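You operate a simulated robot arm through the tools that you are given. There is no shell and no other tool.

You run a simulated robot arm. Do the job below in one go: nothing can be reset, and whatever is moved stays where it is left.

## Task
Clamp the bar and dot it at the first three long lines.
Fine: clamp first, one dot a line, first line first; then wind the slide home and turn the red handle back to open.
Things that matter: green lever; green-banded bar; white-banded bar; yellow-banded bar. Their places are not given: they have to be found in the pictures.

Only the result counts: the job must be done as asked and must still hold three seconds after the hand-in. Knocking over, shifting, dropping, spilling or breaking anything else fails it.

## Robot
A 7-joint arm with a two-finger parallel gripper, fixed in place. Base frame: the origin is at the foot of the arm, x ahead of it, y to its left, z up; the work surface is at about z = 800. Readings come in mm, degrees, newtons and seconds.
Its first joint turns from -166.0 to 166.0 degrees. Payload 4.4 kg.
Tool frame: the origin (TCP) lies between the finger pads and is the grasp point; the fingertips stand 23 mm ahead of it; z points along the fingers, y is the line along which they close. Largest opening 94 mm; finger width 38, thickness 10; the body of the gripper, 54 by 96 mm, starts 39 mm behind the TCP.
Orientation is that of the tool frame in the base frame, as a unit quaternion [w, x, y, z]. With the fingers straight down and closing along the base's y, the tool's x points along the base's -x, its y along +y and its z along -z.

## Interface
- The arm moves only by the tool send_rows. Its argument "series" is a list of rows, each an object of numbers (a shift or turn left out is 0, a gripper value left out holds the last): "dx", "dy", "dz": the shift along the tool's x, y, z in mm; "rx", "ry", "rz": the turn, a rotation vector about the tool's x, y, z in degrees; "gripper": the closure, from 0 (fully open) to 1 (shut). In form: [{"dx": .., "dy": .., "dz": .., "rx": .., "ry": .., "rz": .., "gripper": ..}, ...]. A call has 1 to 20 rows; each row shifts and turns the commanded pose from where the row before left it, along the tool's axes as they then stand. Rows are played at 5 a second. More than 50 mm and 8.6 degrees between two rows, or a gripper value outside its range, and nothing of the call is played. A pose out of reach is approached as far as the arm can. The call stops where the force on the tool passes 90 N (or 10 N more than at its start, if that is more) or the arm is blocked; 0.2 s more then pass. Each finger travels about 72 mm/s and halts on what it meets, pressing with about 37 N; the grip force reading is that of the motor and also rises with nothing between the fingers. The clock runs only during rows and for 0.2 s after the last one: add rows that do not move to give the fingers time. The reply holds the time, the measured pose of the TCP, the force on the tool along the base axes, the opening and the grip force, in the units named above and with some noise, with the torque about the TCP (base axes, N m) and any sound that the robot's microphone picked up.
- Cameras (640 x 400 px; columns grow to the right, rows downward): "scene" is fixed at [400.1, -501.4, 1618.1]; the picture's right is [0.93, -0.37, 0.00], its down [-0.19, -0.48, -0.86] and it looks along [0.32, 0.80, -0.51] (base axes); focal length 361 px, centre (320, 200). "wrist" rides on the gripper at [86, 16, -74] in the tool frame; the picture's right is [-0.18, 0.98, 0.00], its down [-0.58, -0.11, -0.81] and it looks along [-0.79, -0.15, 0.59] (tool axes); focal length 243 px, centre (320, 200).
- grab_frame(camera): a new picture of that camera. It takes no simulated time.
- measure_at(camera, pixels): there is no depth. For up to 12 entries [column, row, z] of the newest picture of that camera ("zoom" is the newest enlarged one), the place [x, y] in the base frame at which the ray of that pixel passes the height z, good to about 2 mm. It takes no simulated time.
- inspect(camera, box): a new picture of the part [left, top, right, bottom] of that camera's present view, enlarged. It takes no simulated time.
- sign_off(): hands the job in; it is judged then, once.

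Open the gripper and draw the arm clear of the work before you hand the job in, unless the task says otherwise.

The tools are called after "Emit:" by a JSON object that holds its "method" and its "body". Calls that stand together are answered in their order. send_rows: Moves the arm, as the interface text tells. Its arguments: {"type":"object","properties":{"series":{"type":"array","items":{"type":"object","properties":{"dx":{"type":"number"},"dy":{"type":"number"},"dz":{"type":"number"},"rx":{"type":"number"},"ry":{"type":"number"},"rz":{"type":"number"},"gripper":{"type":"number"}}}}},"required":["series"]} The other tools are called the same way: grab_frame (camera) takes a picture; measure_at (camera, pixels) gives the place at which the rays of pixels pass given heights; inspect (camera, box) takes an enlarged picture of a part of a camera's view; sign_off () hands the job in.

At the start:

```text
t: 0.0
eef_pos: [661.7, -132.0, 1345.0]
orientation: [0.0, 0.0, 1.0, 0.0]
force: [0.4, -0.5, 0.1]
moment: [0.02, 0.02, 0.03]
grip_width: 93.7
grasp_force: 0.0
```

scene: 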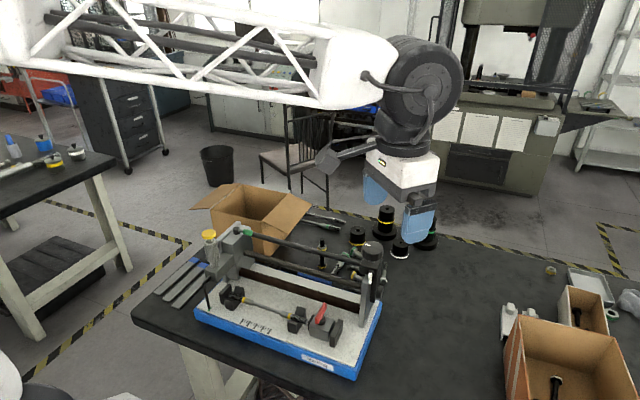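
wrist: 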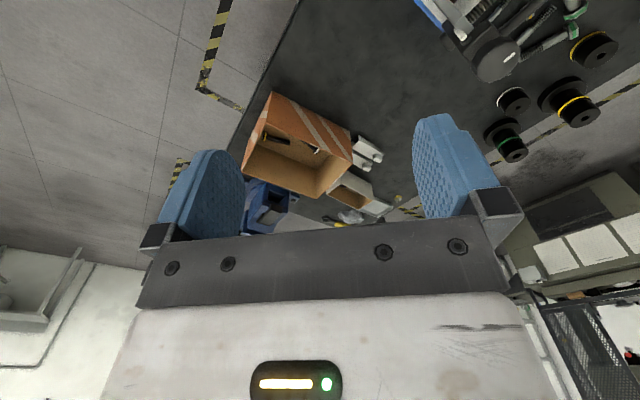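

I begin by looking closely at the machine at about (285, 300) in the scene picture.

Emit:
{"method": "inspect", "body": {"camera": "scene", "box": [180, 200, 400, 390]}}

Emit:
{"method": "inspect", "body": {"camera": "scene", "box": [190, 270, 350, 370]}}

Emit:
{"method": "inspect", "body": {"camera": "scene", "box": [200, 200, 300, 280]}}

Emit:
{"method": "inspect", "body": {"camera": "scene", "box": [310, 200, 440, 290]}}

Emit:
{"method": "inspect", "body": {"camera": "scene", "box": [490, 250, 640, 400]}}

```text
2.11 times, centred on (290, 295) of scene
```

zoom: 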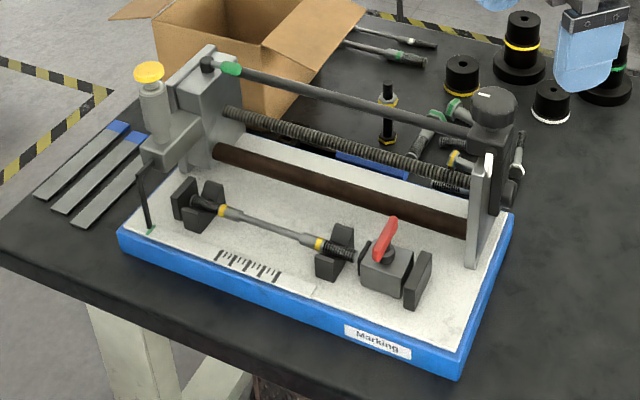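

```text
4.00 times, centred on (270, 320) of scene
```

zoom: 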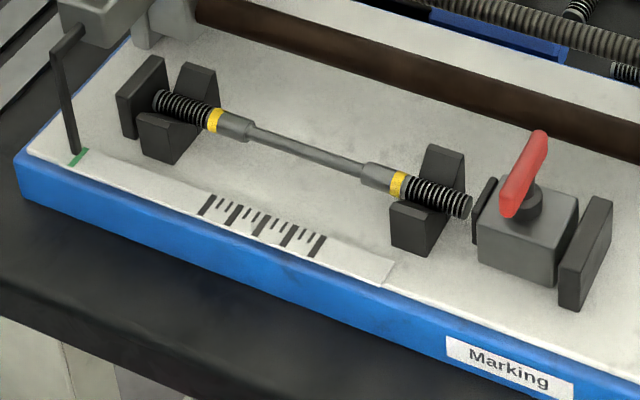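

```text
5.00 times, centred on (250, 240) of scene
```

zoom: 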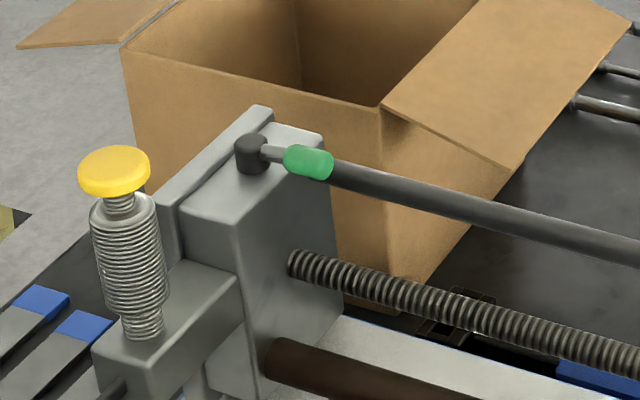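

```text
4.44 times, centred on (375, 245) of scene
```

zoom: 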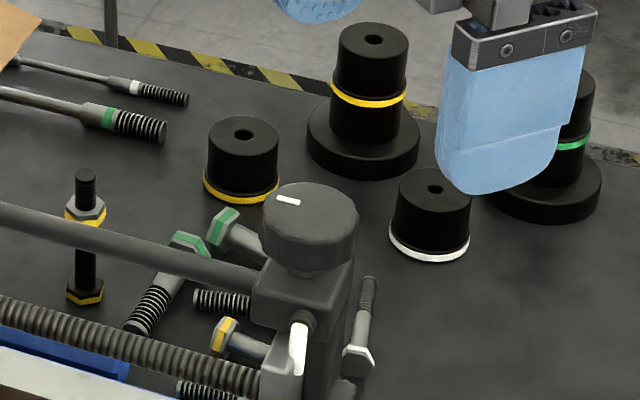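

```text
2.67 times, centred on (565, 325) of scene
```

zoom: 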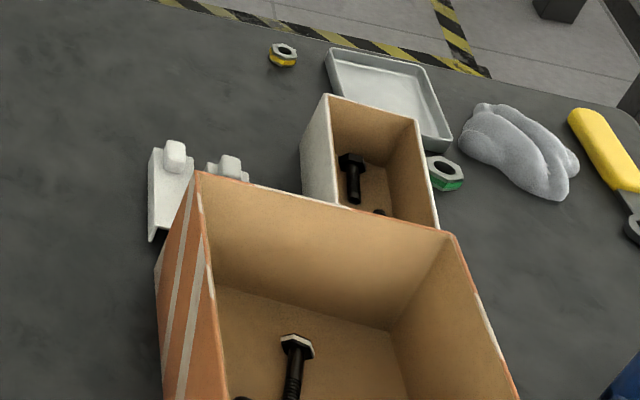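

The machine holds the yellow-banded bar on V-blocks; I measure the main points in the scene at several heights to locate it.

Emit:
{"method": "grab_frame", "body": {"camera": "scene"}}

Emit:
{"method": "measure_at", "body": {"camera": "scene", "pixels": [[196, 320, 800], [355, 378, 800], [195, 309, 830], [356, 370, 830], [381, 302, 830], [209, 236, 1000], [209, 236, 1050], [374, 248, 1000], [322, 312, 900], [233, 297, 880], [312, 328, 880], [245, 233, 1000]]}}

```text
taken
```

scene: 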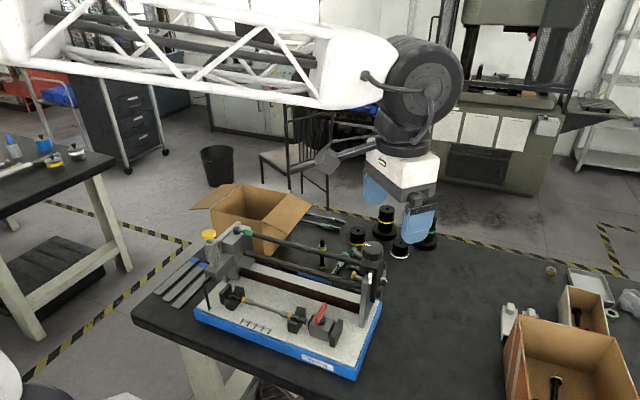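

```text
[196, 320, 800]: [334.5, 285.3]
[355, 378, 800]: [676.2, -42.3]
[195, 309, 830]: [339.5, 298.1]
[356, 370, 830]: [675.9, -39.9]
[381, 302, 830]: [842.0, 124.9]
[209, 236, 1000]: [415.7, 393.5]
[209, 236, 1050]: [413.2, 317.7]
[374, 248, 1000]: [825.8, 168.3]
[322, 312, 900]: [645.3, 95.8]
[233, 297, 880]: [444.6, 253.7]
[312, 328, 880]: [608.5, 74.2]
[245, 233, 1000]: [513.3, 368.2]
```

The machine's long axis runs diagonally, from about (337, 292) to (676, -41) at the front edge. I move the wrist camera above it, turned 45°, for a closer look.

Emit:
{"method": "send_rows", "body": {"series": [{"dx": 22, "dy": 34, "dz": 12}, {"dx": 22, "dy": 34, "dz": 12}, {"dx": 22, "dy": 34, "dz": 12}, {"dx": 22, "dy": 34, "dz": 12}, {"dx": 22, "dy": 34, "dz": 12}, {"dx": 22, "dy": 34, "dz": 12}, {"dx": 22, "dy": 34, "dz": 12}, {"dx": 22, "dy": 34, "dz": 12}, {"rz": -7.5}, {"rz": -7.5}, {"rz": -7.5}, {"rz": -7.5}, {"rz": -7.5}, {"rz": -7.5}, {}]}}

Emit:
{"method": "grab_frame", "body": {"camera": "wrist"}}

Emit:
{"method": "grab_frame", "body": {"camera": "scene"}}

```text
t: 3.2
eef_pos: [483.8, 139.8, 1248.5]
orientation: [0.0, -0.384, 0.923, 0.0]
force: [0.3, -0.3, -0.2]
moment: [-0.02, -0.01, 0.02]
grip_width: 94.3
grasp_force: 0.1
```

```text
taken
```

wrist: 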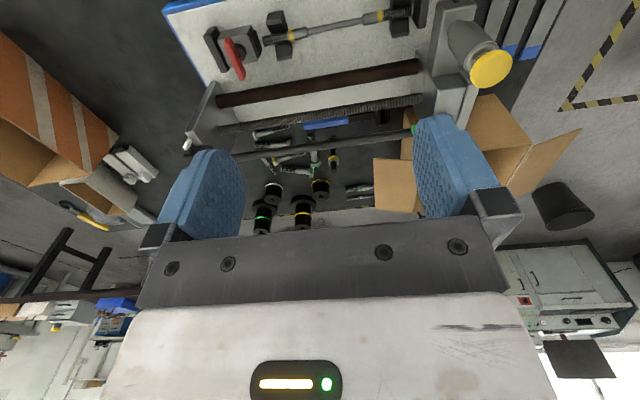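

```text
taken
```

scene: 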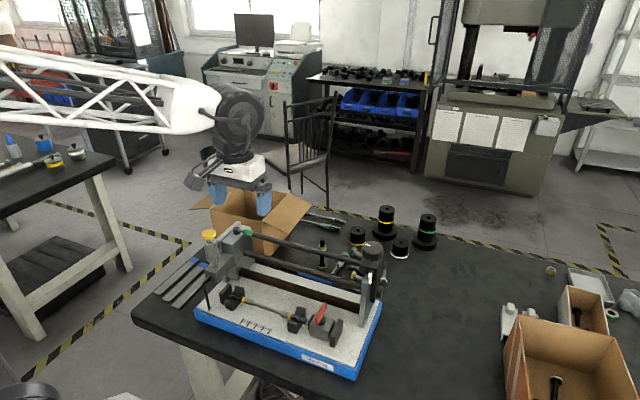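

The machine sits at the top of the wrist picture (rows 0–150); I draw back toward its front by about 140 mm to see it fully.

Emit:
{"method": "send_rows", "body": {"series": [{"dx": 45}, {"dx": 45}, {"dx": 45}, {"dx": 15}, {}]}}

Emit:
{"method": "grab_frame", "body": {"camera": "wrist"}}

Emit:
{"method": "inspect", "body": {"camera": "wrist", "box": [160, 0, 480, 200]}}

```text
t: 4.4
eef_pos: [378.3, 32.7, 1247.2]
orientation: [0.0, -0.382, 0.924, -0.001]
force: [0.6, -0.9, 0.0]
moment: [0.01, -0.03, 0.03]
grip_width: 94.1
grasp_force: 0.1
```

```text
taken
```

wrist: 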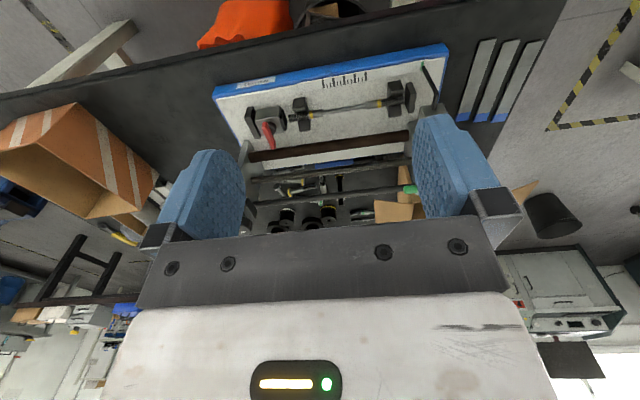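

```text
2.00 times, centred on (320, 100) of wrist
```

zoom: 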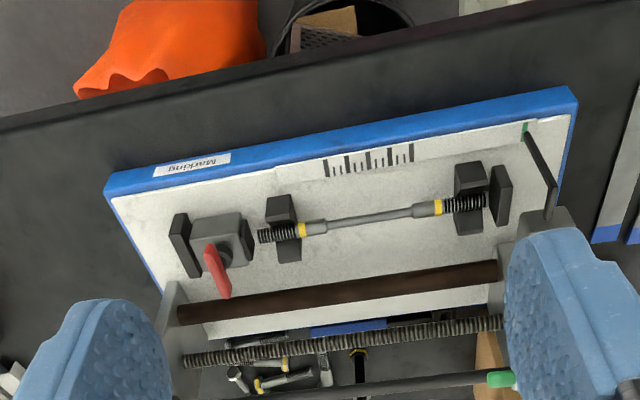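

The scale and red handle show between columns 245 and 440; I enlarge the scale, handle and right end.

Emit:
{"method": "inspect", "body": {"camera": "wrist", "box": [300, 60, 396, 120]}}

Emit:
{"method": "inspect", "body": {"camera": "scene", "box": [230, 305, 310, 355]}}

Emit:
{"method": "inspect", "body": {"camera": "scene", "box": [300, 270, 364, 310]}}

Emit:
{"method": "inspect", "body": {"camera": "scene", "box": [335, 225, 415, 320]}}

Emit:
{"method": "inspect", "body": {"camera": "scene", "box": [185, 215, 265, 325]}}

Emit:
{"method": "inspect", "body": {"camera": "scene", "box": [295, 295, 360, 350]}}

```text
6.67 times, centred on (348, 90) of wrist
```

zoom: 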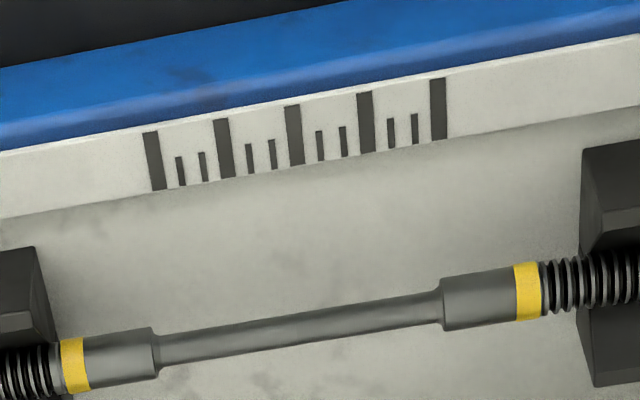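

```text
8.00 times, centred on (270, 330) of scene
```

zoom: 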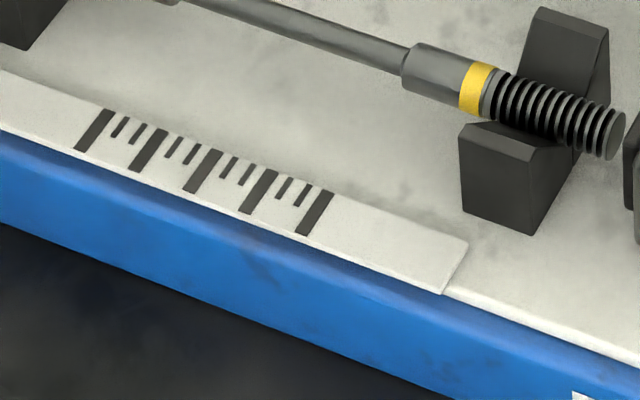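

```text
10.00 times, centred on (332, 290) of scene
```

zoom: 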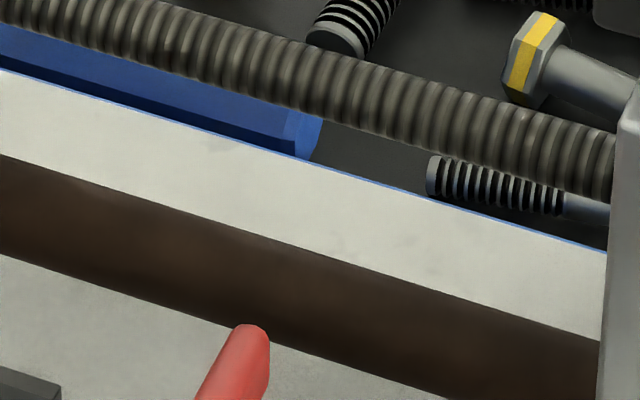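

```text
4.21 times, centred on (375, 272) of scene
```

zoom: 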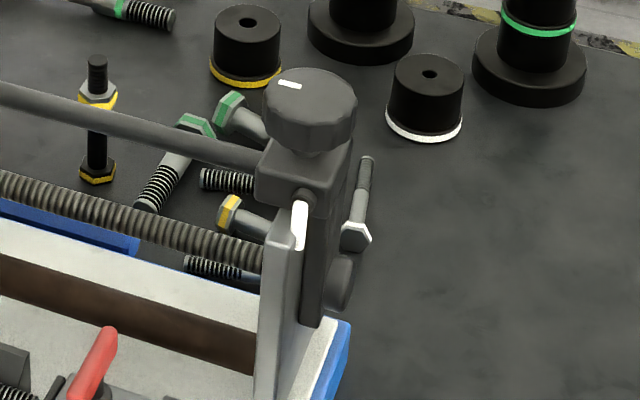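

```text
3.64 times, centred on (225, 270) of scene
```

zoom: 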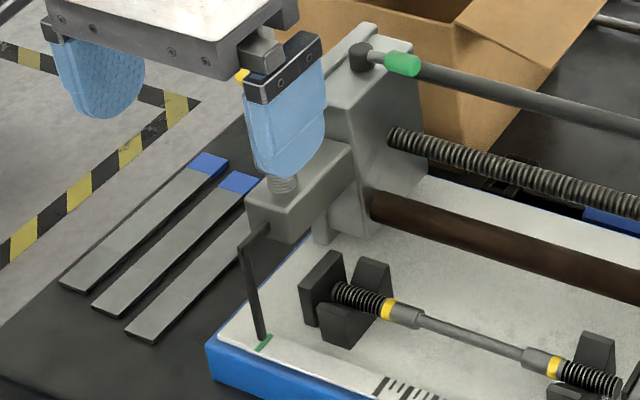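

```text
7.27 times, centred on (328, 322) of scene
```

zoom: 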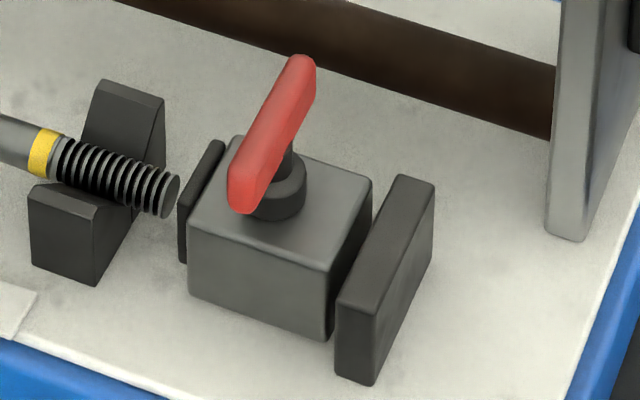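

The scale shows five long lines with two short ones between each, the first nearest the green home mark. I shift toward the right end (tool -y) to see the knob, white lever and red handle from the wrist.

Emit:
{"method": "send_rows", "body": {"series": [{"dy": -45}, {"dy": -45}, {"dy": -45}, {"dy": -45}, {"dx": -40}, {}]}}

Emit:
{"method": "grab_frame", "body": {"camera": "wrist"}}

Emit:
{"method": "grab_frame", "body": {"camera": "scene"}}

Emit:
{"method": "inspect", "body": {"camera": "wrist", "box": [240, 0, 560, 200]}}

```text
t: 5.8
eef_pos: [537.0, -71.6, 1246.9]
orientation: [0.0, -0.383, 0.924, -0.001]
force: [-0.6, -0.8, 0.2]
moment: [0.05, 0.02, 0.01]
grip_width: 93.9
grasp_force: 0.1
```

```text
taken
```

wrist: 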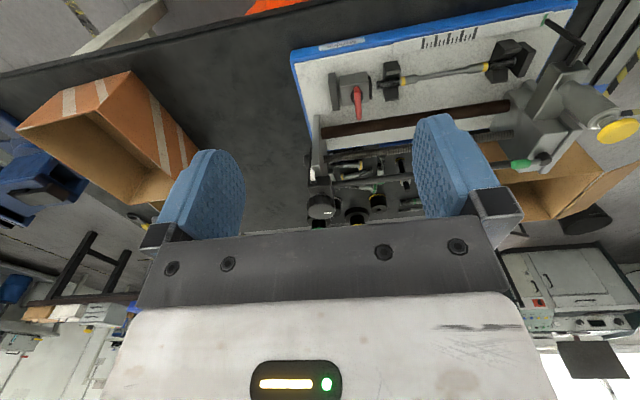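

```text
taken
```

scene: 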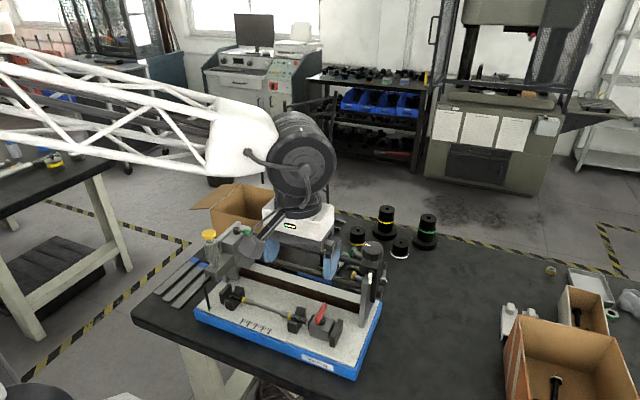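

```text
2.00 times, centred on (400, 100) of wrist
```

zoom: 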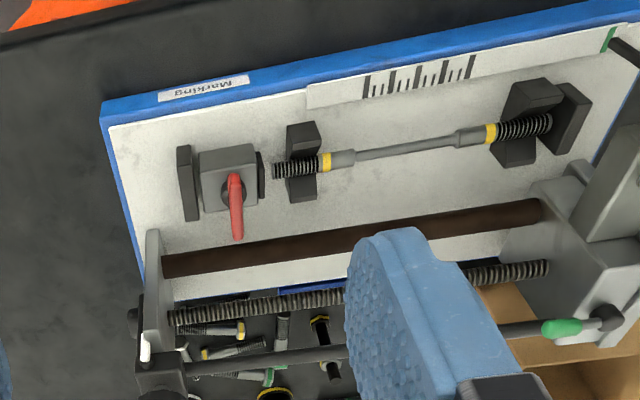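

The knob end appears around wrist pixel (320, 200); I enlarge it, and the slide with its green lever at the right of the picture.

Emit:
{"method": "inspect", "body": {"camera": "wrist", "box": [285, 150, 365, 230]}}

Emit:
{"method": "inspect", "body": {"camera": "wrist", "box": [500, 0, 640, 180]}}

Emit:
{"method": "inspect", "body": {"camera": "wrist", "box": [320, 60, 400, 130]}}

Emit:
{"method": "inspect", "body": {"camera": "scene", "box": [340, 230, 400, 310]}}

Emit:
{"method": "inspect", "body": {"camera": "scene", "box": [195, 220, 275, 320]}}

```text
5.00 times, centred on (325, 190) of wrist
```

zoom: 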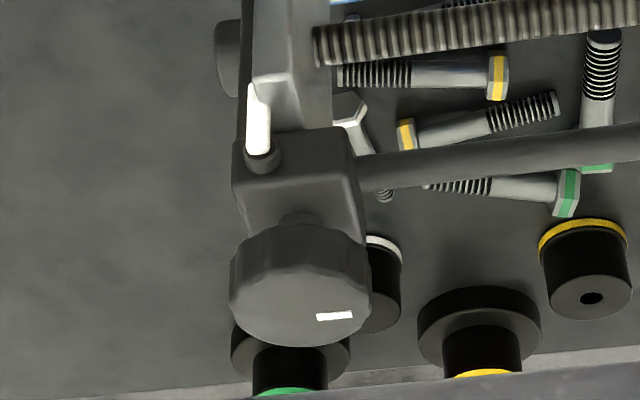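

```text
2.22 times, centred on (570, 90) of wrist
```

zoom: 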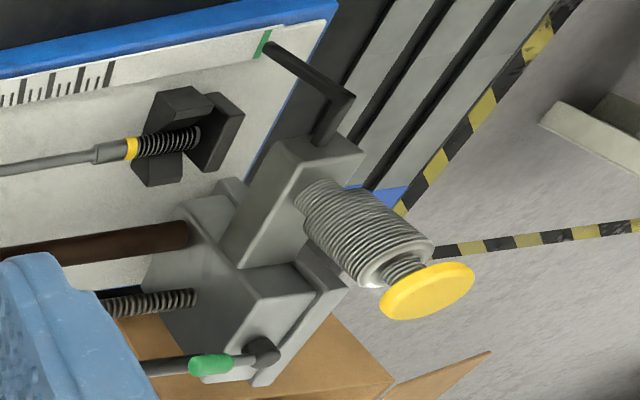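

```text
5.71 times, centred on (360, 95) of wrist
```

zoom: 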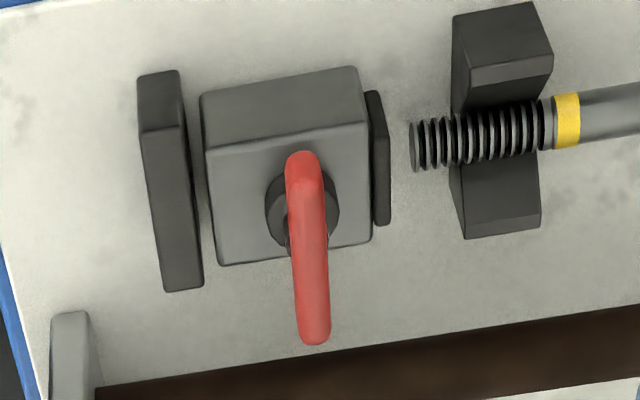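

```text
5.00 times, centred on (370, 270) of scene
```

zoom: 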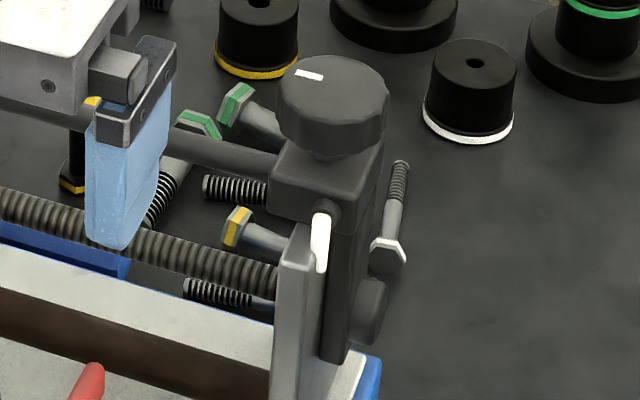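

```text
4.00 times, centred on (235, 270) of scene
```

zoom: 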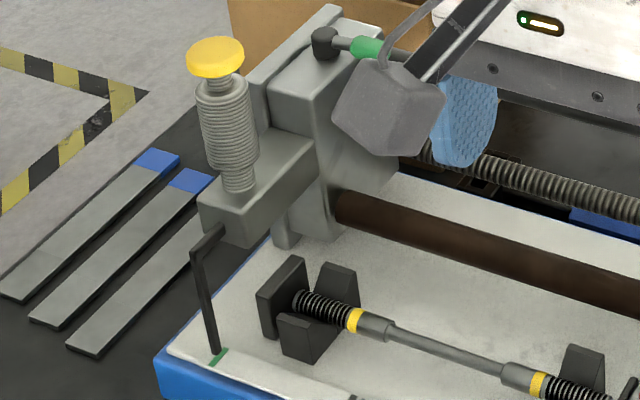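

I triangulate the key points from both pictures: knob top, pointer tip, yellow cap, green lever, red handle ends, scale lines.

Emit:
{"method": "measure_at", "body": {"camera": "scene", "pixels": [[372.6, 247, 950], [372.6, 247, 1050], [209.3, 308, 830], [209.3, 233, 1000], [209.3, 233, 1100], [236.4, 229, 1000], [236.4, 229, 1100], [251, 233, 1000], [325.9, 303, 900], [317, 323.4, 900], [241.6, 321.3, 830], [269.3, 331.6, 830]]}}

Emit:
{"method": "measure_at", "body": {"camera": "wrist", "pixels": [[321, 210, 950], [321, 210, 1050], [548.4, 20.2, 830], [618.2, 131, 1000], [618.2, 131, 1100], [544.4, 157.6, 1000], [544.4, 157.6, 1100], [512.4, 164.3, 1000], [359, 119.9, 900], [356.8, 86.6, 900], [476, 34, 830], [423, 42.5, 830]]}}

```text
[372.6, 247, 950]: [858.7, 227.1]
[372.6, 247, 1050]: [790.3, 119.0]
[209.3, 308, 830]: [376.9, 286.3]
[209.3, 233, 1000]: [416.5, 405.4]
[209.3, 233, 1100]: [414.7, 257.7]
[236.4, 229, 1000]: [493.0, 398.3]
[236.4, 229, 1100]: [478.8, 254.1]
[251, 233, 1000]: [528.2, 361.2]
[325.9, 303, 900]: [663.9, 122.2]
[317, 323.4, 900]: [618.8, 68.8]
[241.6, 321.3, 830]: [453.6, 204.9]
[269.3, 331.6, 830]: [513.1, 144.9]
```

```text
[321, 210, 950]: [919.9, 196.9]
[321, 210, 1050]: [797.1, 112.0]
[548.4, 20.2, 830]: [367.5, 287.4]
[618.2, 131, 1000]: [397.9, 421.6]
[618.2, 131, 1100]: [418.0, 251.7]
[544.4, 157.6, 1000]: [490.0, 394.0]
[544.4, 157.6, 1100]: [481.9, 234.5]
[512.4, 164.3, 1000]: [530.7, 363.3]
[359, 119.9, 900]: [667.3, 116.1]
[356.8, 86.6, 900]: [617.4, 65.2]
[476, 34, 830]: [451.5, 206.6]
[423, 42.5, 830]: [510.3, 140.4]
```

Triangulated: knob top ≈ (781, 106, 1063), yellow cap ≈ (415, 287, 1080), green lever tip ≈ (529, 362, 1000), red handle from ≈ (618, 67) to (666, 119) near z 900. I lower the wrist over the clamp for a close view.

Emit:
{"method": "send_rows", "body": {"series": [{"dx": -31, "dy": 10, "dz": 36}, {"dx": -31, "dy": 10, "dz": 36}, {"dx": -31, "dy": 10, "dz": 36}, {"dx": -31, "dy": 10, "dz": 36}, {"dx": -31, "dy": 11, "dz": 36}, {"dz": 40}, {}]}}

Emit:
{"method": "grab_frame", "body": {"camera": "wrist"}}

Emit:
{"method": "grab_frame", "body": {"camera": "scene"}}

```text
t: 7.4
eef_pos: [608.0, 80.3, 1025.3]
orientation: [0.0, -0.383, 0.924, 0.0]
force: [0.8, -0.9, 0.3]
moment: [0.01, 0.01, -0.01]
grip_width: 93.9
grasp_force: 0.1
```

```text
taken
```

wrist: 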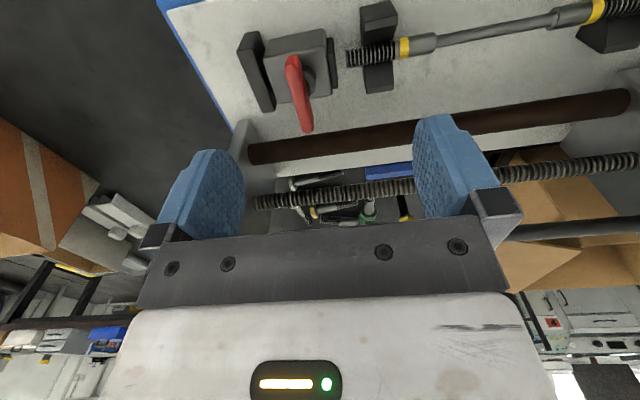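

```text
taken
```

scene: 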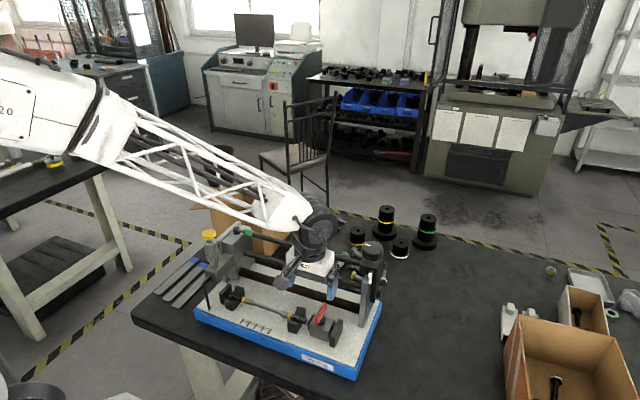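

The clamp now shows at wrist (300, 85); I enlarge it in both views to measure its heights.

Emit:
{"method": "inspect", "body": {"camera": "scene", "box": [290, 290, 354, 350]}}

Emit:
{"method": "inspect", "body": {"camera": "wrist", "box": [220, 0, 400, 150]}}

```text
6.67 times, centred on (322, 320) of scene
```

zoom: 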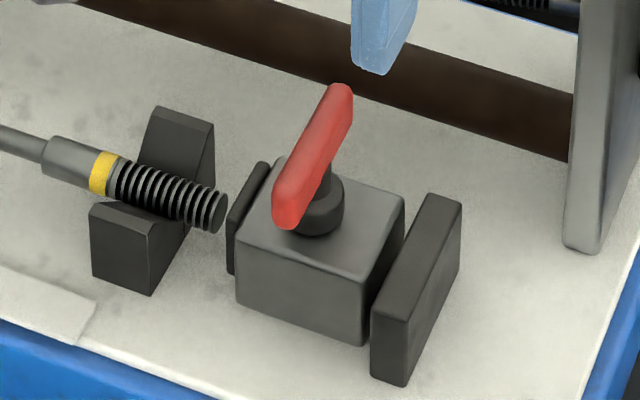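

```text
2.67 times, centred on (310, 75) of wrist
```

zoom: 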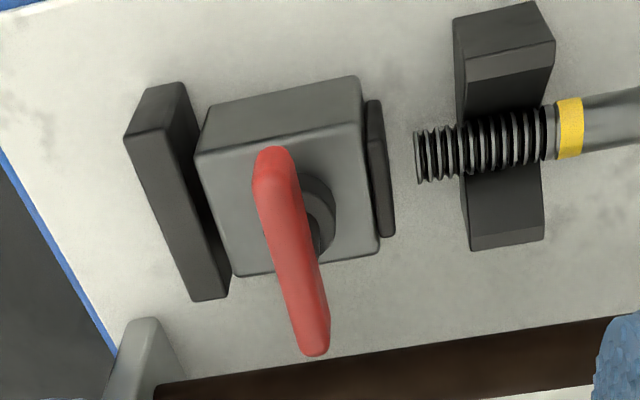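

I triangulate block corners, handle ends, hub and the bar's free end.

Emit:
{"method": "measure_at", "body": {"camera": "scene", "pixels": [[334.75, 320, 860], [334.75, 320, 900], [309.55, 326, 860], [309.55, 326, 900], [325.3, 302.75, 880], [325.3, 302.75, 920], [316.75, 322.25, 880], [316.75, 322.25, 920], [321.7, 322.25, 860], [321.7, 322.25, 900], [306.55, 322.1, 860], [306.55, 322.1, 900]]}}

Emit:
{"method": "grab_frame", "body": {"camera": "wrist"}}

Emit:
{"method": "measure_at", "body": {"camera": "wrist", "pixels": [[278.1, 103.9, 860], [278.1, 103.9, 900], [325.75, 45, 860], [325.75, 45, 900], [308.1, 132, 880], [308.1, 132, 920], [292, 56.25, 880], [292, 56.25, 920], [305.5, 80.6, 860], [305.5, 80.6, 900], [346.4, 59.25, 860], [346.4, 59.25, 900]]}}

```text
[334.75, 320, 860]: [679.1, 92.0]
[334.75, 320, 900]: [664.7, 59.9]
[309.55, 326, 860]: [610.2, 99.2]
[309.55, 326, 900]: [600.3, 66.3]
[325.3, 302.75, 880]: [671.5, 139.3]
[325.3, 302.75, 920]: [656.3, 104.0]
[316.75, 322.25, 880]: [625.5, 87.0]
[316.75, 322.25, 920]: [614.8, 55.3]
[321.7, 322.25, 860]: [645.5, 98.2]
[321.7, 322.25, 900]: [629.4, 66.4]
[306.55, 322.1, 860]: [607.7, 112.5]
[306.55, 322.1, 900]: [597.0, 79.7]
```

```text
taken
```

wrist: 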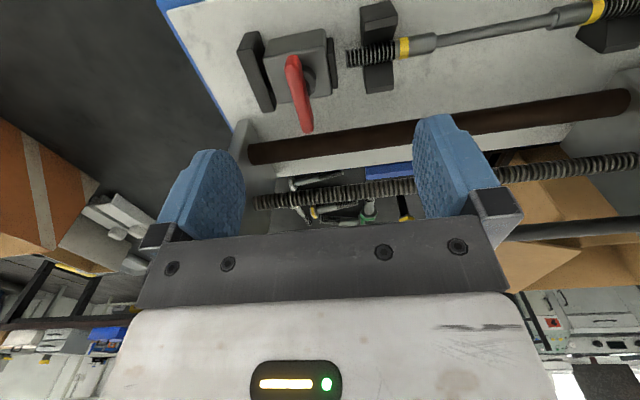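

```text
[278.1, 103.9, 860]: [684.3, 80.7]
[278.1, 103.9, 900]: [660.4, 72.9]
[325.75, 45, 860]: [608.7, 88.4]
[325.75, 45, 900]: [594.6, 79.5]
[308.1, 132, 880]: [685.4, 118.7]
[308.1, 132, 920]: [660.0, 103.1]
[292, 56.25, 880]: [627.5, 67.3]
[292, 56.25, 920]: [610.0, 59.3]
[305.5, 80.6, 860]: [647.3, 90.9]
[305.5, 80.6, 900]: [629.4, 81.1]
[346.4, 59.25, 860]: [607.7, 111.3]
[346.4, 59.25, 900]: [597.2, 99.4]
```

Block top is at z≈880, the red handle is a bar about 55 mm long centred over its hub at ≈ (637, 82), top at z≈918. I move above the hub with the fingers half closed and check the alignment.

Emit:
{"method": "send_rows", "body": {"series": [{"dx": -21, "dy": -19.5, "gripper": 0.57}, {"dz": 30}, {"dz": 20}, {}, {}]}}

Emit:
{"method": "inspect", "body": {"camera": "scene", "box": [280, 270, 380, 350]}}

Emit:
{"method": "grab_frame", "body": {"camera": "wrist"}}

```text
t: 8.6
eef_pos: [635.6, 82.2, 977.9]
orientation: [-0.001, -0.383, 0.924, 0.0]
force: [-0.2, 0.5, 0.1]
moment: [0.01, -0.02, -0.01]
grip_width: 40.2
grasp_force: 0.0
```

```text
5.00 times, centred on (330, 310) of scene
```

zoom: 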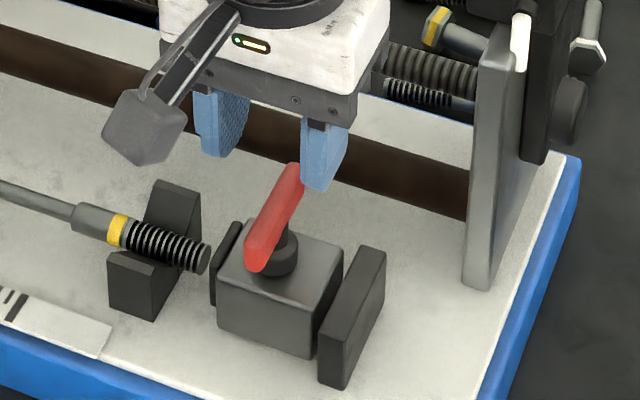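

```text
taken
```

wrist: 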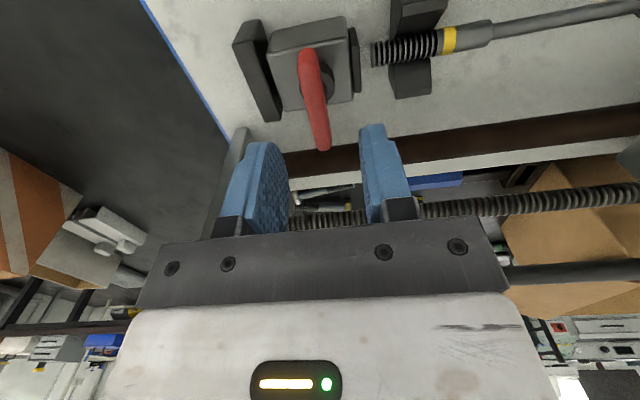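

The fingers straddle the handle line well; I lower 30 mm more (tips ≈ 925) and check again.

Emit:
{"method": "send_rows", "body": {"series": [{"dz": 15}, {"dz": 13}, {}]}}

Emit:
{"method": "inspect", "body": {"camera": "scene", "box": [280, 270, 380, 350]}}

Emit:
{"method": "inspect", "body": {"camera": "wrist", "box": [220, 0, 420, 200]}}

```text
t: 9.4
eef_pos: [635.7, 81.5, 951.1]
orientation: [0.0, -0.382, 0.924, 0.0]
force: [-0.3, 0.8, -0.4]
moment: [-0.02, 0.01, 0.05]
grip_width: 40.5
grasp_force: 0.1
```

```text
5.00 times, centred on (330, 310) of scene
```

zoom: 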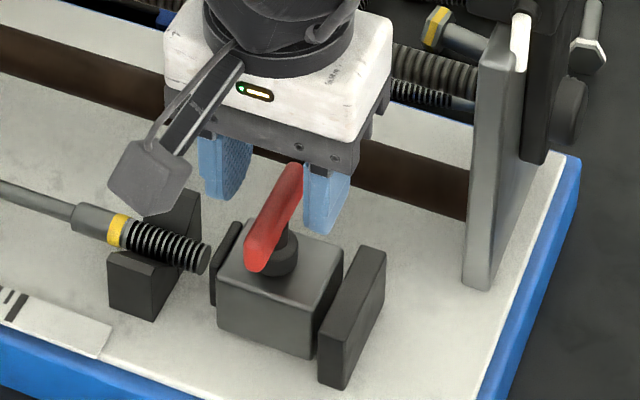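

```text
2.00 times, centred on (320, 100) of wrist
```

zoom: 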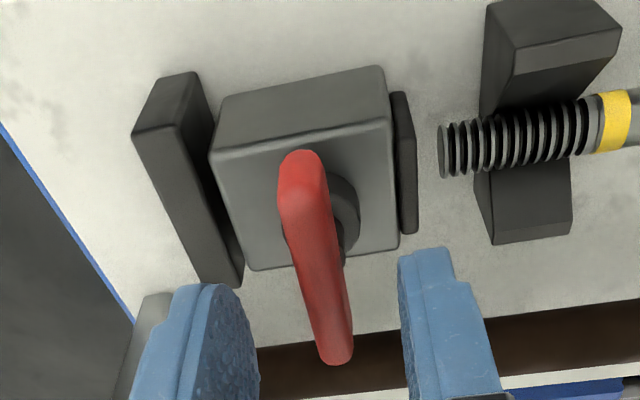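

The fingers may sit slightly toward the back of the handle; I measure the fingertip and handle ends at their heights.

Emit:
{"method": "grab_frame", "body": {"camera": "wrist"}}

Emit:
{"method": "measure_at", "body": {"camera": "scene", "pixels": [[330, 316, 928], [325.3, 302.75, 918], [316.75, 322.25, 912], [317.5, 323.5, 905], [324, 303, 918]]}}

Emit:
{"method": "measure_at", "body": {"camera": "wrist", "pixels": [[310, 76, 918], [330, 181.5, 918], [310, 76, 910], [330, 181.5, 925], [319, 120, 918]]}}

```text
taken
```

wrist: 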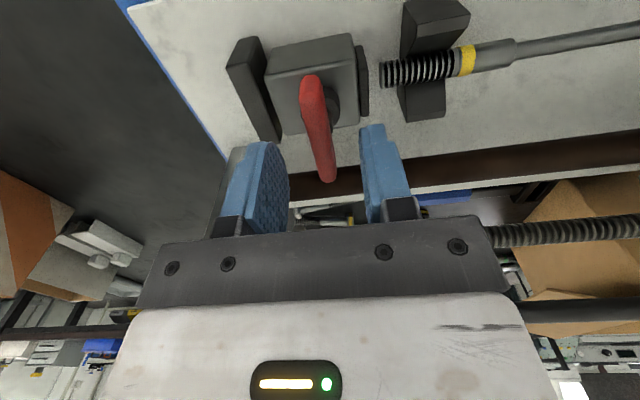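

```text
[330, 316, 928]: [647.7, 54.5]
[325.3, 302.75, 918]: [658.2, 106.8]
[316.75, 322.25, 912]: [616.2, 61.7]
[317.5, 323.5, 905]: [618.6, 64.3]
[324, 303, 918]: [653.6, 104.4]
```

```text
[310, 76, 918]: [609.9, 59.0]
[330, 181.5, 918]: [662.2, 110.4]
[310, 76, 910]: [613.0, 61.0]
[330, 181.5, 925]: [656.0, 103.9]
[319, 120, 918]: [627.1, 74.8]
```

The handle's midpoint (635.5, 82.5) agrees with the TCP; I lower to tips ≈ 902 and close on it.

Emit:
{"method": "send_rows", "body": {"series": [{"dz": 13}, {"dz": 13}, {"gripper": 0.9}, {}, {}, {}]}}

Emit:
{"method": "inspect", "body": {"camera": "scene", "box": [280, 270, 380, 350]}}

Emit:
{"method": "inspect", "body": {"camera": "wrist", "box": [220, 0, 420, 200]}}

```text
t: 10.8
eef_pos: [637.4, 80.7, 924.2]
orientation: [0.001, -0.382, 0.924, 0.0]
force: [-12.4, 9.8, 16.8]
moment: [0.29, 0.42, -0.01]
grip_width: 16.2
grasp_force: 7.9
```

```text
5.00 times, centred on (330, 310) of scene
```

zoom: 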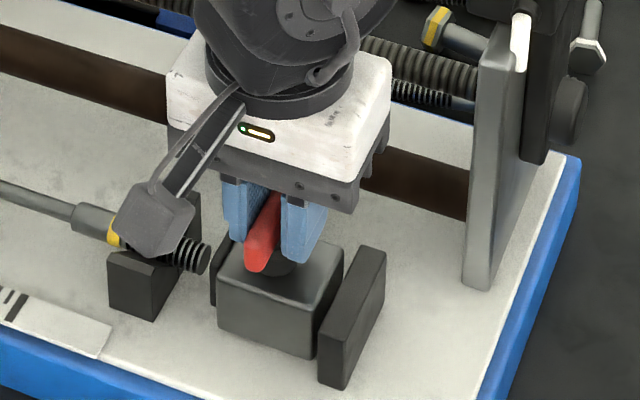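

```text
2.00 times, centred on (320, 100) of wrist
```

zoom: 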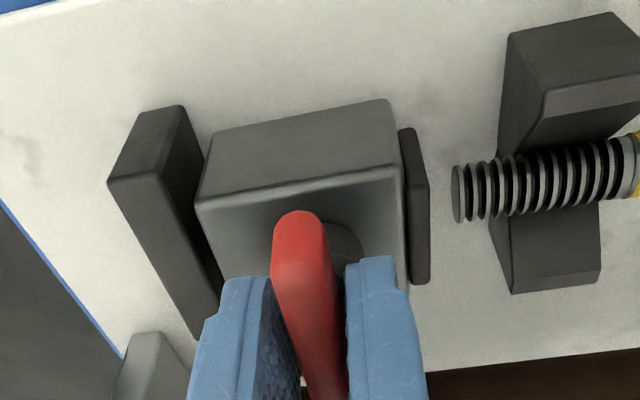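

The fingers hold the handle (16.2 mm, side load about 16 N along −u), so I shift 1 mm to −u, close fully and try a small clockwise turn.

Emit:
{"method": "send_rows", "body": {"series": [{"dy": 1, "gripper": 1}, {}, {}, {"rz": 3}, {"rz": 3}, {}]}}

```text
t: 12.2
eef_pos: [636.8, 82.0, 924.5]
orientation: [0.0, -0.333, 0.943, 0.0]
force: [-9.0, 6.9, 25.6]
moment: [0.25, 0.02, -0.06]
grip_width: 13.7
grasp_force: 44.6
```

It turned 6° clockwise with almost no torque; I continue clockwise in 7° steps and watch the moment.

Emit:
{"method": "send_rows", "body": {"series": [{"rz": 7}, {"rz": 7}, {"rz": 7}, {"rz": 7}, {}]}}

Emit:
{"method": "inspect", "body": {"camera": "scene", "box": [280, 270, 380, 350]}}

Emit:
{"method": "grab_frame", "body": {"camera": "wrist"}}

```text
t: 13.4
eef_pos: [636.5, 82.1, 924.3]
orientation: [0.0, -0.095, 0.995, 0.0]
force: [-10.1, 9.2, 22.6]
moment: [0.1, 0.28, -0.05]
grip_width: 13.6
grasp_force: 45.1
```

```text
5.00 times, centred on (330, 310) of scene
```

zoom: 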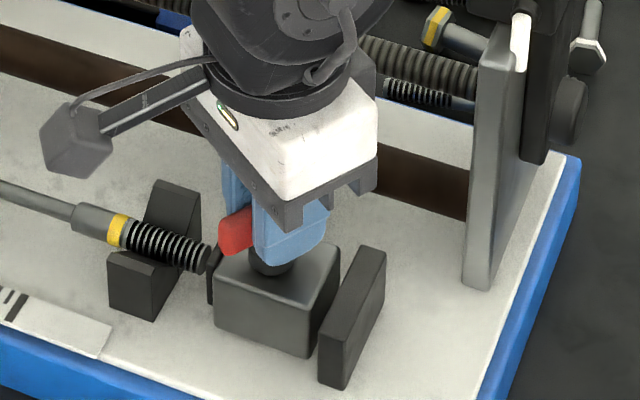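

```text
taken
```

wrist: 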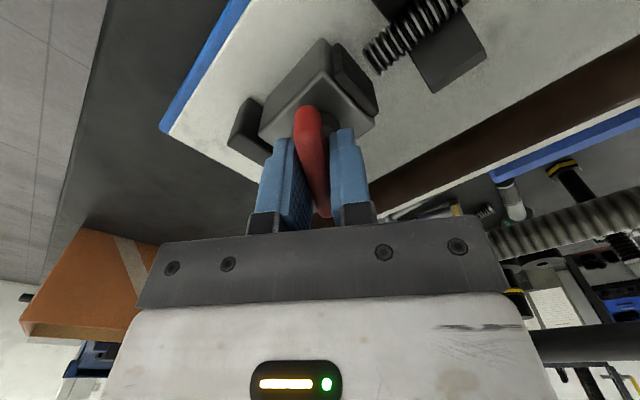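

The block edge moved left toward the bar slightly (zoom column 218→213), so clockwise closes the clamp. I continue.

Emit:
{"method": "send_rows", "body": {"series": [{"rz": 7}, {"rz": 7}, {"rz": 7}, {"rz": 7}, {}]}}

Emit:
{"method": "inspect", "body": {"camera": "scene", "box": [280, 270, 380, 350]}}

```text
t: 14.6
eef_pos: [633.6, 82.1, 924.4]
orientation: [-0.001, 0.149, 0.989, 0.0]
force: [-43.4, -8.2, 29.4]
moment: [-0.05, 1.16, 0.06]
grip_width: 13.3
grasp_force: 44.7
```

```text
5.00 times, centred on (330, 310) of scene
```

zoom: 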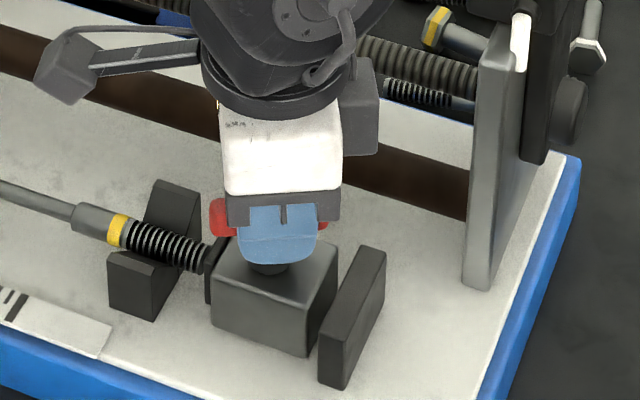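

The block is now nearly at the bar end and pulls the tool with 43 N, since the hub moves with the block. I follow it by 5 mm and check the load.

Emit:
{"method": "send_rows", "body": {"series": [{"dx": 4, "dy": -0.5}, {}]}}

```text
t: 15.2
eef_pos: [632.9, 83.2, 924.9]
orientation: [0.001, 0.148, 0.989, 0.0]
force: [5.8, 30.2, -9.1]
moment: [0.39, -0.67, -0.07]
grip_width: 13.6
grasp_force: 44.6
```

Load is now mostly +y 30 N; I ease 2 mm that way and turn on in small steps.

Emit:
{"method": "send_rows", "body": {"series": [{"dy": 2}, {"rz": 5}, {"rz": 5}, {}]}}

```text
t: 16.2
eef_pos: [631.6, 83.4, 925.2]
orientation: [-0.001, 0.234, 0.972, 0.0]
force: [-39.7, -15.9, 16.5]
moment: [-0.02, 1.15, 0.07]
grip_width: 13.6
grasp_force: 45.1
```

Total turn is 72°; the hub keeps pulling. I relieve by (+2, −2) in the tool frame and go on.

Emit:
{"method": "send_rows", "body": {"series": [{"dx": 2, "dy": -2}, {}]}}

Emit:
{"method": "inspect", "body": {"camera": "scene", "box": [280, 270, 380, 350]}}

```text
t: 16.8
eef_pos: [630.9, 84.7, 925.5]
orientation: [0.001, 0.234, 0.972, 0.001]
force: [18.9, 37.8, -28.5]
moment: [0.3, -0.61, -0.15]
grip_width: 13.3
grasp_force: 44.8
```

```text
5.00 times, centred on (330, 310) of scene
```

zoom: 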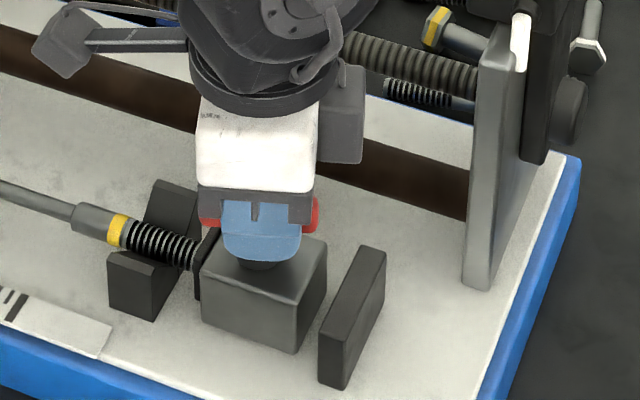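

The block has followed to the bar end (zoom column 200). I shift +y 3 mm to unload, then turn further.

Emit:
{"method": "send_rows", "body": {"series": [{"dx": 0.9, "dy": 2.6}, {}]}}

```text
t: 17.4
eef_pos: [629.5, 85.7, 926.4]
orientation: [-0.001, 0.234, 0.972, 0.0]
force: [-20.2, -7.4, 5.4]
moment: [0.08, 0.22, 0.04]
grip_width: 13.5
grasp_force: 45.0
```

Load is down to about 21 N; I turn on in 6° steps while following the block.

Emit:
{"method": "send_rows", "body": {"series": [{"rz": 6, "dx": 1, "dy": 0.2}, {"rz": 6, "dx": 1, "dy": 0}, {}]}}

Emit:
{"method": "inspect", "body": {"camera": "scene", "box": [280, 270, 380, 350]}}

```text
t: 18.2
eef_pos: [628.7, 87.8, 924.1]
orientation: [0.0, 0.335, 0.942, 0.0]
force: [-43.4, -36.1, 20.7]
moment: [-0.77, 0.54, 0.18]
grip_width: 13.3
grasp_force: 45.0
```

```text
5.00 times, centred on (330, 310) of scene
```

zoom: 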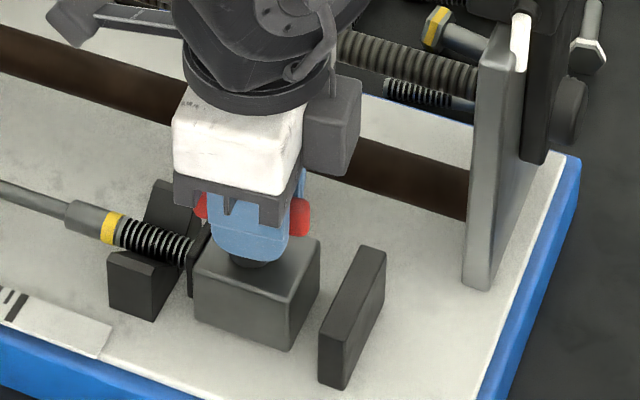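

84° turned; the pad has met the bar and pushes it to the left stop. I relieve 2 mm in −tool y and finish the turn.

Emit:
{"method": "send_rows", "body": {"series": [{"dy": -2.2}, {}]}}

```text
t: 18.8
eef_pos: [628.6, 87.6, 924.2]
orientation: [0.002, 0.333, 0.943, 0.002]
force: [3.6, 15.8, -16.5]
moment: [-0.08, 0.1, -0.05]
grip_width: 13.4
grasp_force: 45.2
```

Emit:
{"method": "send_rows", "body": {"series": [{"rz": 3, "dx": 0.5}, {"rz": 3, "dx": 0.5}, {}]}}

Emit:
{"method": "inspect", "body": {"camera": "scene", "box": [200, 270, 360, 370]}}

Emit:
{"method": "grab_frame", "body": {"camera": "wrist"}}

```text
t: 19.6
eef_pos: [627.2, 87.2, 924.9]
orientation: [0.0, 0.383, 0.924, 0.0]
force: [19.2, 27.8, -19.6]
moment: [0.2, -0.21, -0.12]
grip_width: 13.2
grasp_force: 45.1
```

```text
4.00 times, centred on (280, 320) of scene
```

zoom: 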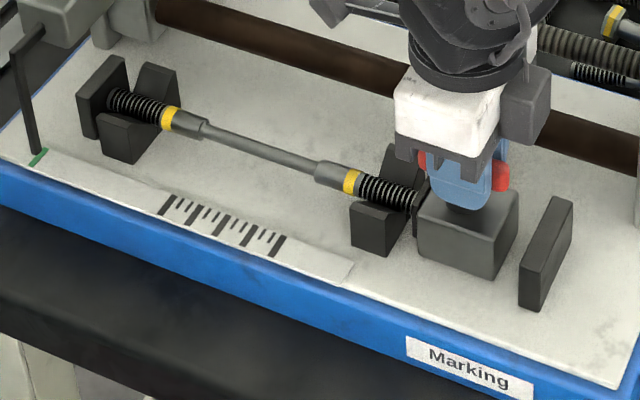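

```text
taken
```

wrist: 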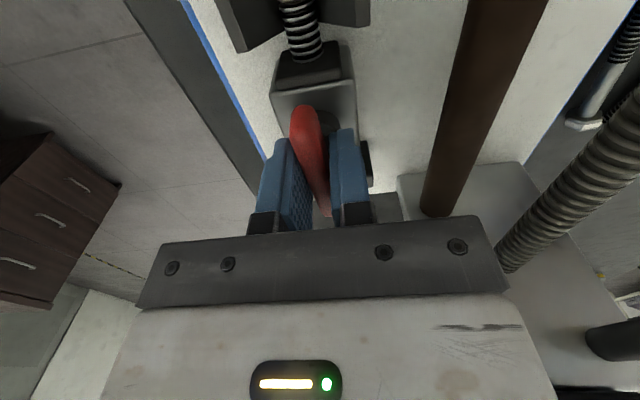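

90° turned (handle along the bar). I test a few degrees more to feel whether there is an end stop.

Emit:
{"method": "send_rows", "body": {"series": [{"dy": 1}, {"rz": 3}, {"rz": 3}, {}]}}

Emit:
{"method": "inspect", "body": {"camera": "scene", "box": [200, 270, 360, 370]}}

```text
t: 20.6
eef_pos: [627.9, 87.0, 924.7]
orientation: [0.0, 0.431, 0.902, -0.001]
force: [0.8, 19.2, -19.7]
moment: [0.59, -0.14, -0.04]
grip_width: 13.3
grasp_force: 44.6
```

```text
4.00 times, centred on (280, 320) of scene
```

zoom: 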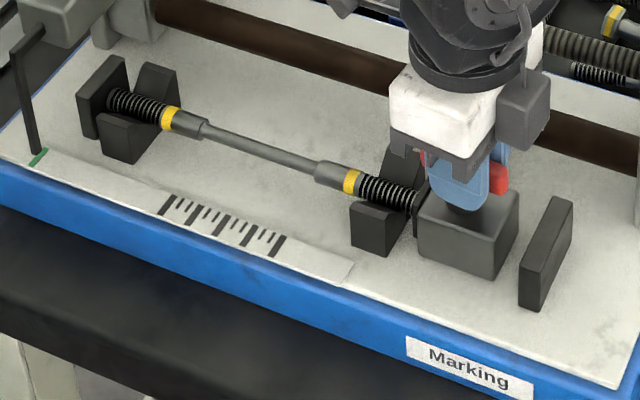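

No stop yet and torque is small; I turn on another 12° and watch the block and torque.

Emit:
{"method": "send_rows", "body": {"series": [{"rz": 4}, {"rz": 4}, {"rz": 4}, {}]}}

Emit:
{"method": "inspect", "body": {"camera": "scene", "box": [200, 270, 360, 370]}}

Emit:
{"method": "grab_frame", "body": {"camera": "wrist"}}

```text
t: 21.6
eef_pos: [627.3, 86.0, 925.9]
orientation: [0.0, 0.523, 0.853, -0.001]
force: [-48.5, -19.4, 0.5]
moment: [-0.16, 0.76, 0.19]
grip_width: 13.3
grasp_force: 44.8
```

```text
4.00 times, centred on (280, 320) of scene
```

zoom: 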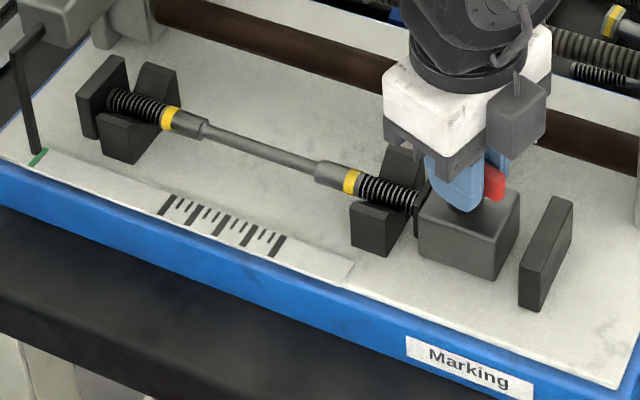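

```text
taken
```

wrist: 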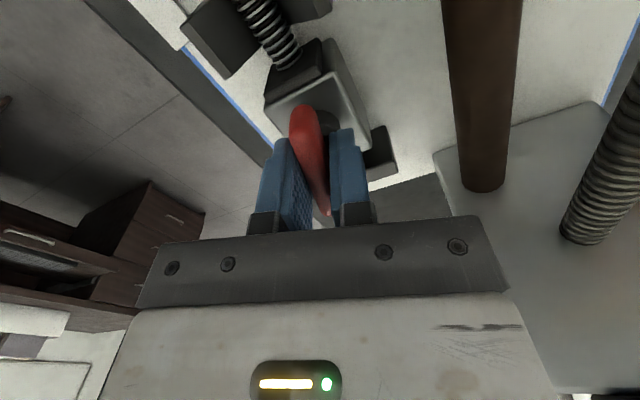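

Now 108° turned and the block is still; I relieve the sideways load and feel further for an end stop.

Emit:
{"method": "send_rows", "body": {"series": [{"dy": -2}, {}, {"rz": 4}, {"rz": 4}, {}]}}

```text
t: 22.8
eef_pos: [625.9, 87.2, 925.2]
orientation: [0.0, 0.581, 0.814, 0.0]
force: [5.6, 33.7, -35.3]
moment: [0.37, 0.24, 1.65]
grip_width: 14.7
grasp_force: 45.2
```

Torque rose to 1.65 N·m and the handle began to twist in the fingers: the end stop is reached. I open the gripper, rise, and inspect the clamp.

Emit:
{"method": "send_rows", "body": {"series": [{"gripper": 0.57}, {}, {}, {"dz": -30}, {"dz": -40}, {"dz": -40}, {}]}}

Emit:
{"method": "inspect", "body": {"camera": "scene", "box": [200, 270, 360, 370]}}

Emit:
{"method": "inspect", "body": {"camera": "scene", "box": [285, 285, 345, 345]}}

Emit:
{"method": "grab_frame", "body": {"camera": "wrist"}}

```text
t: 24.4
eef_pos: [626.5, 89.1, 1036.3]
orientation: [-0.001, 0.581, 0.814, 0.0]
force: [0.0, 0.0, 0.4]
moment: [-0.01, -0.01, 0.0]
grip_width: 40.3
grasp_force: 0.1
```

```text
4.00 times, centred on (280, 320) of scene
```

zoom: 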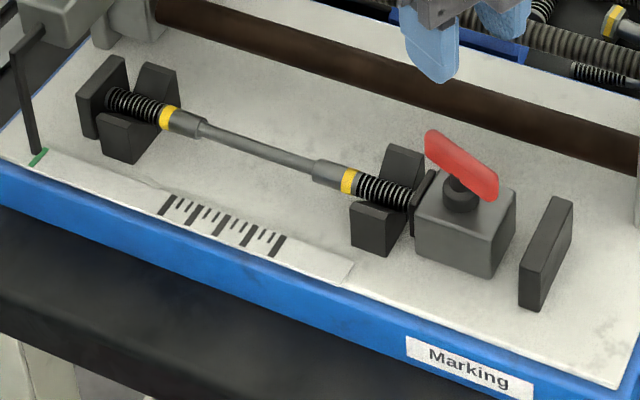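

```text
6.67 times, centred on (315, 315) of scene
```

zoom: 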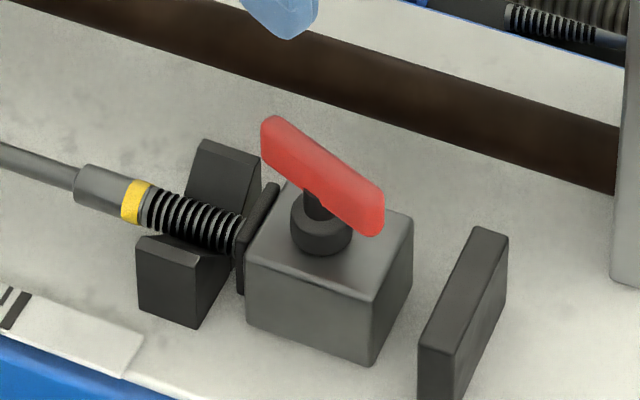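

```text
taken
```

wrist: 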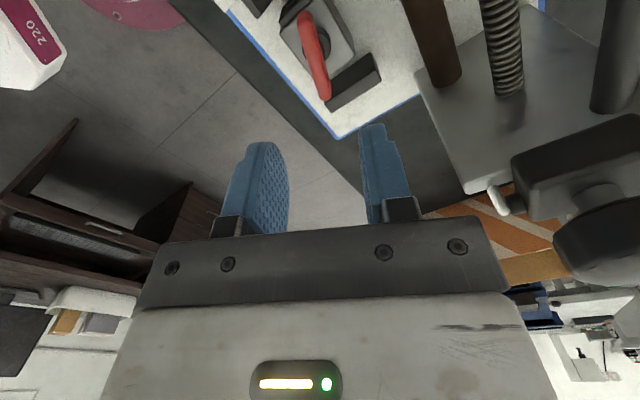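

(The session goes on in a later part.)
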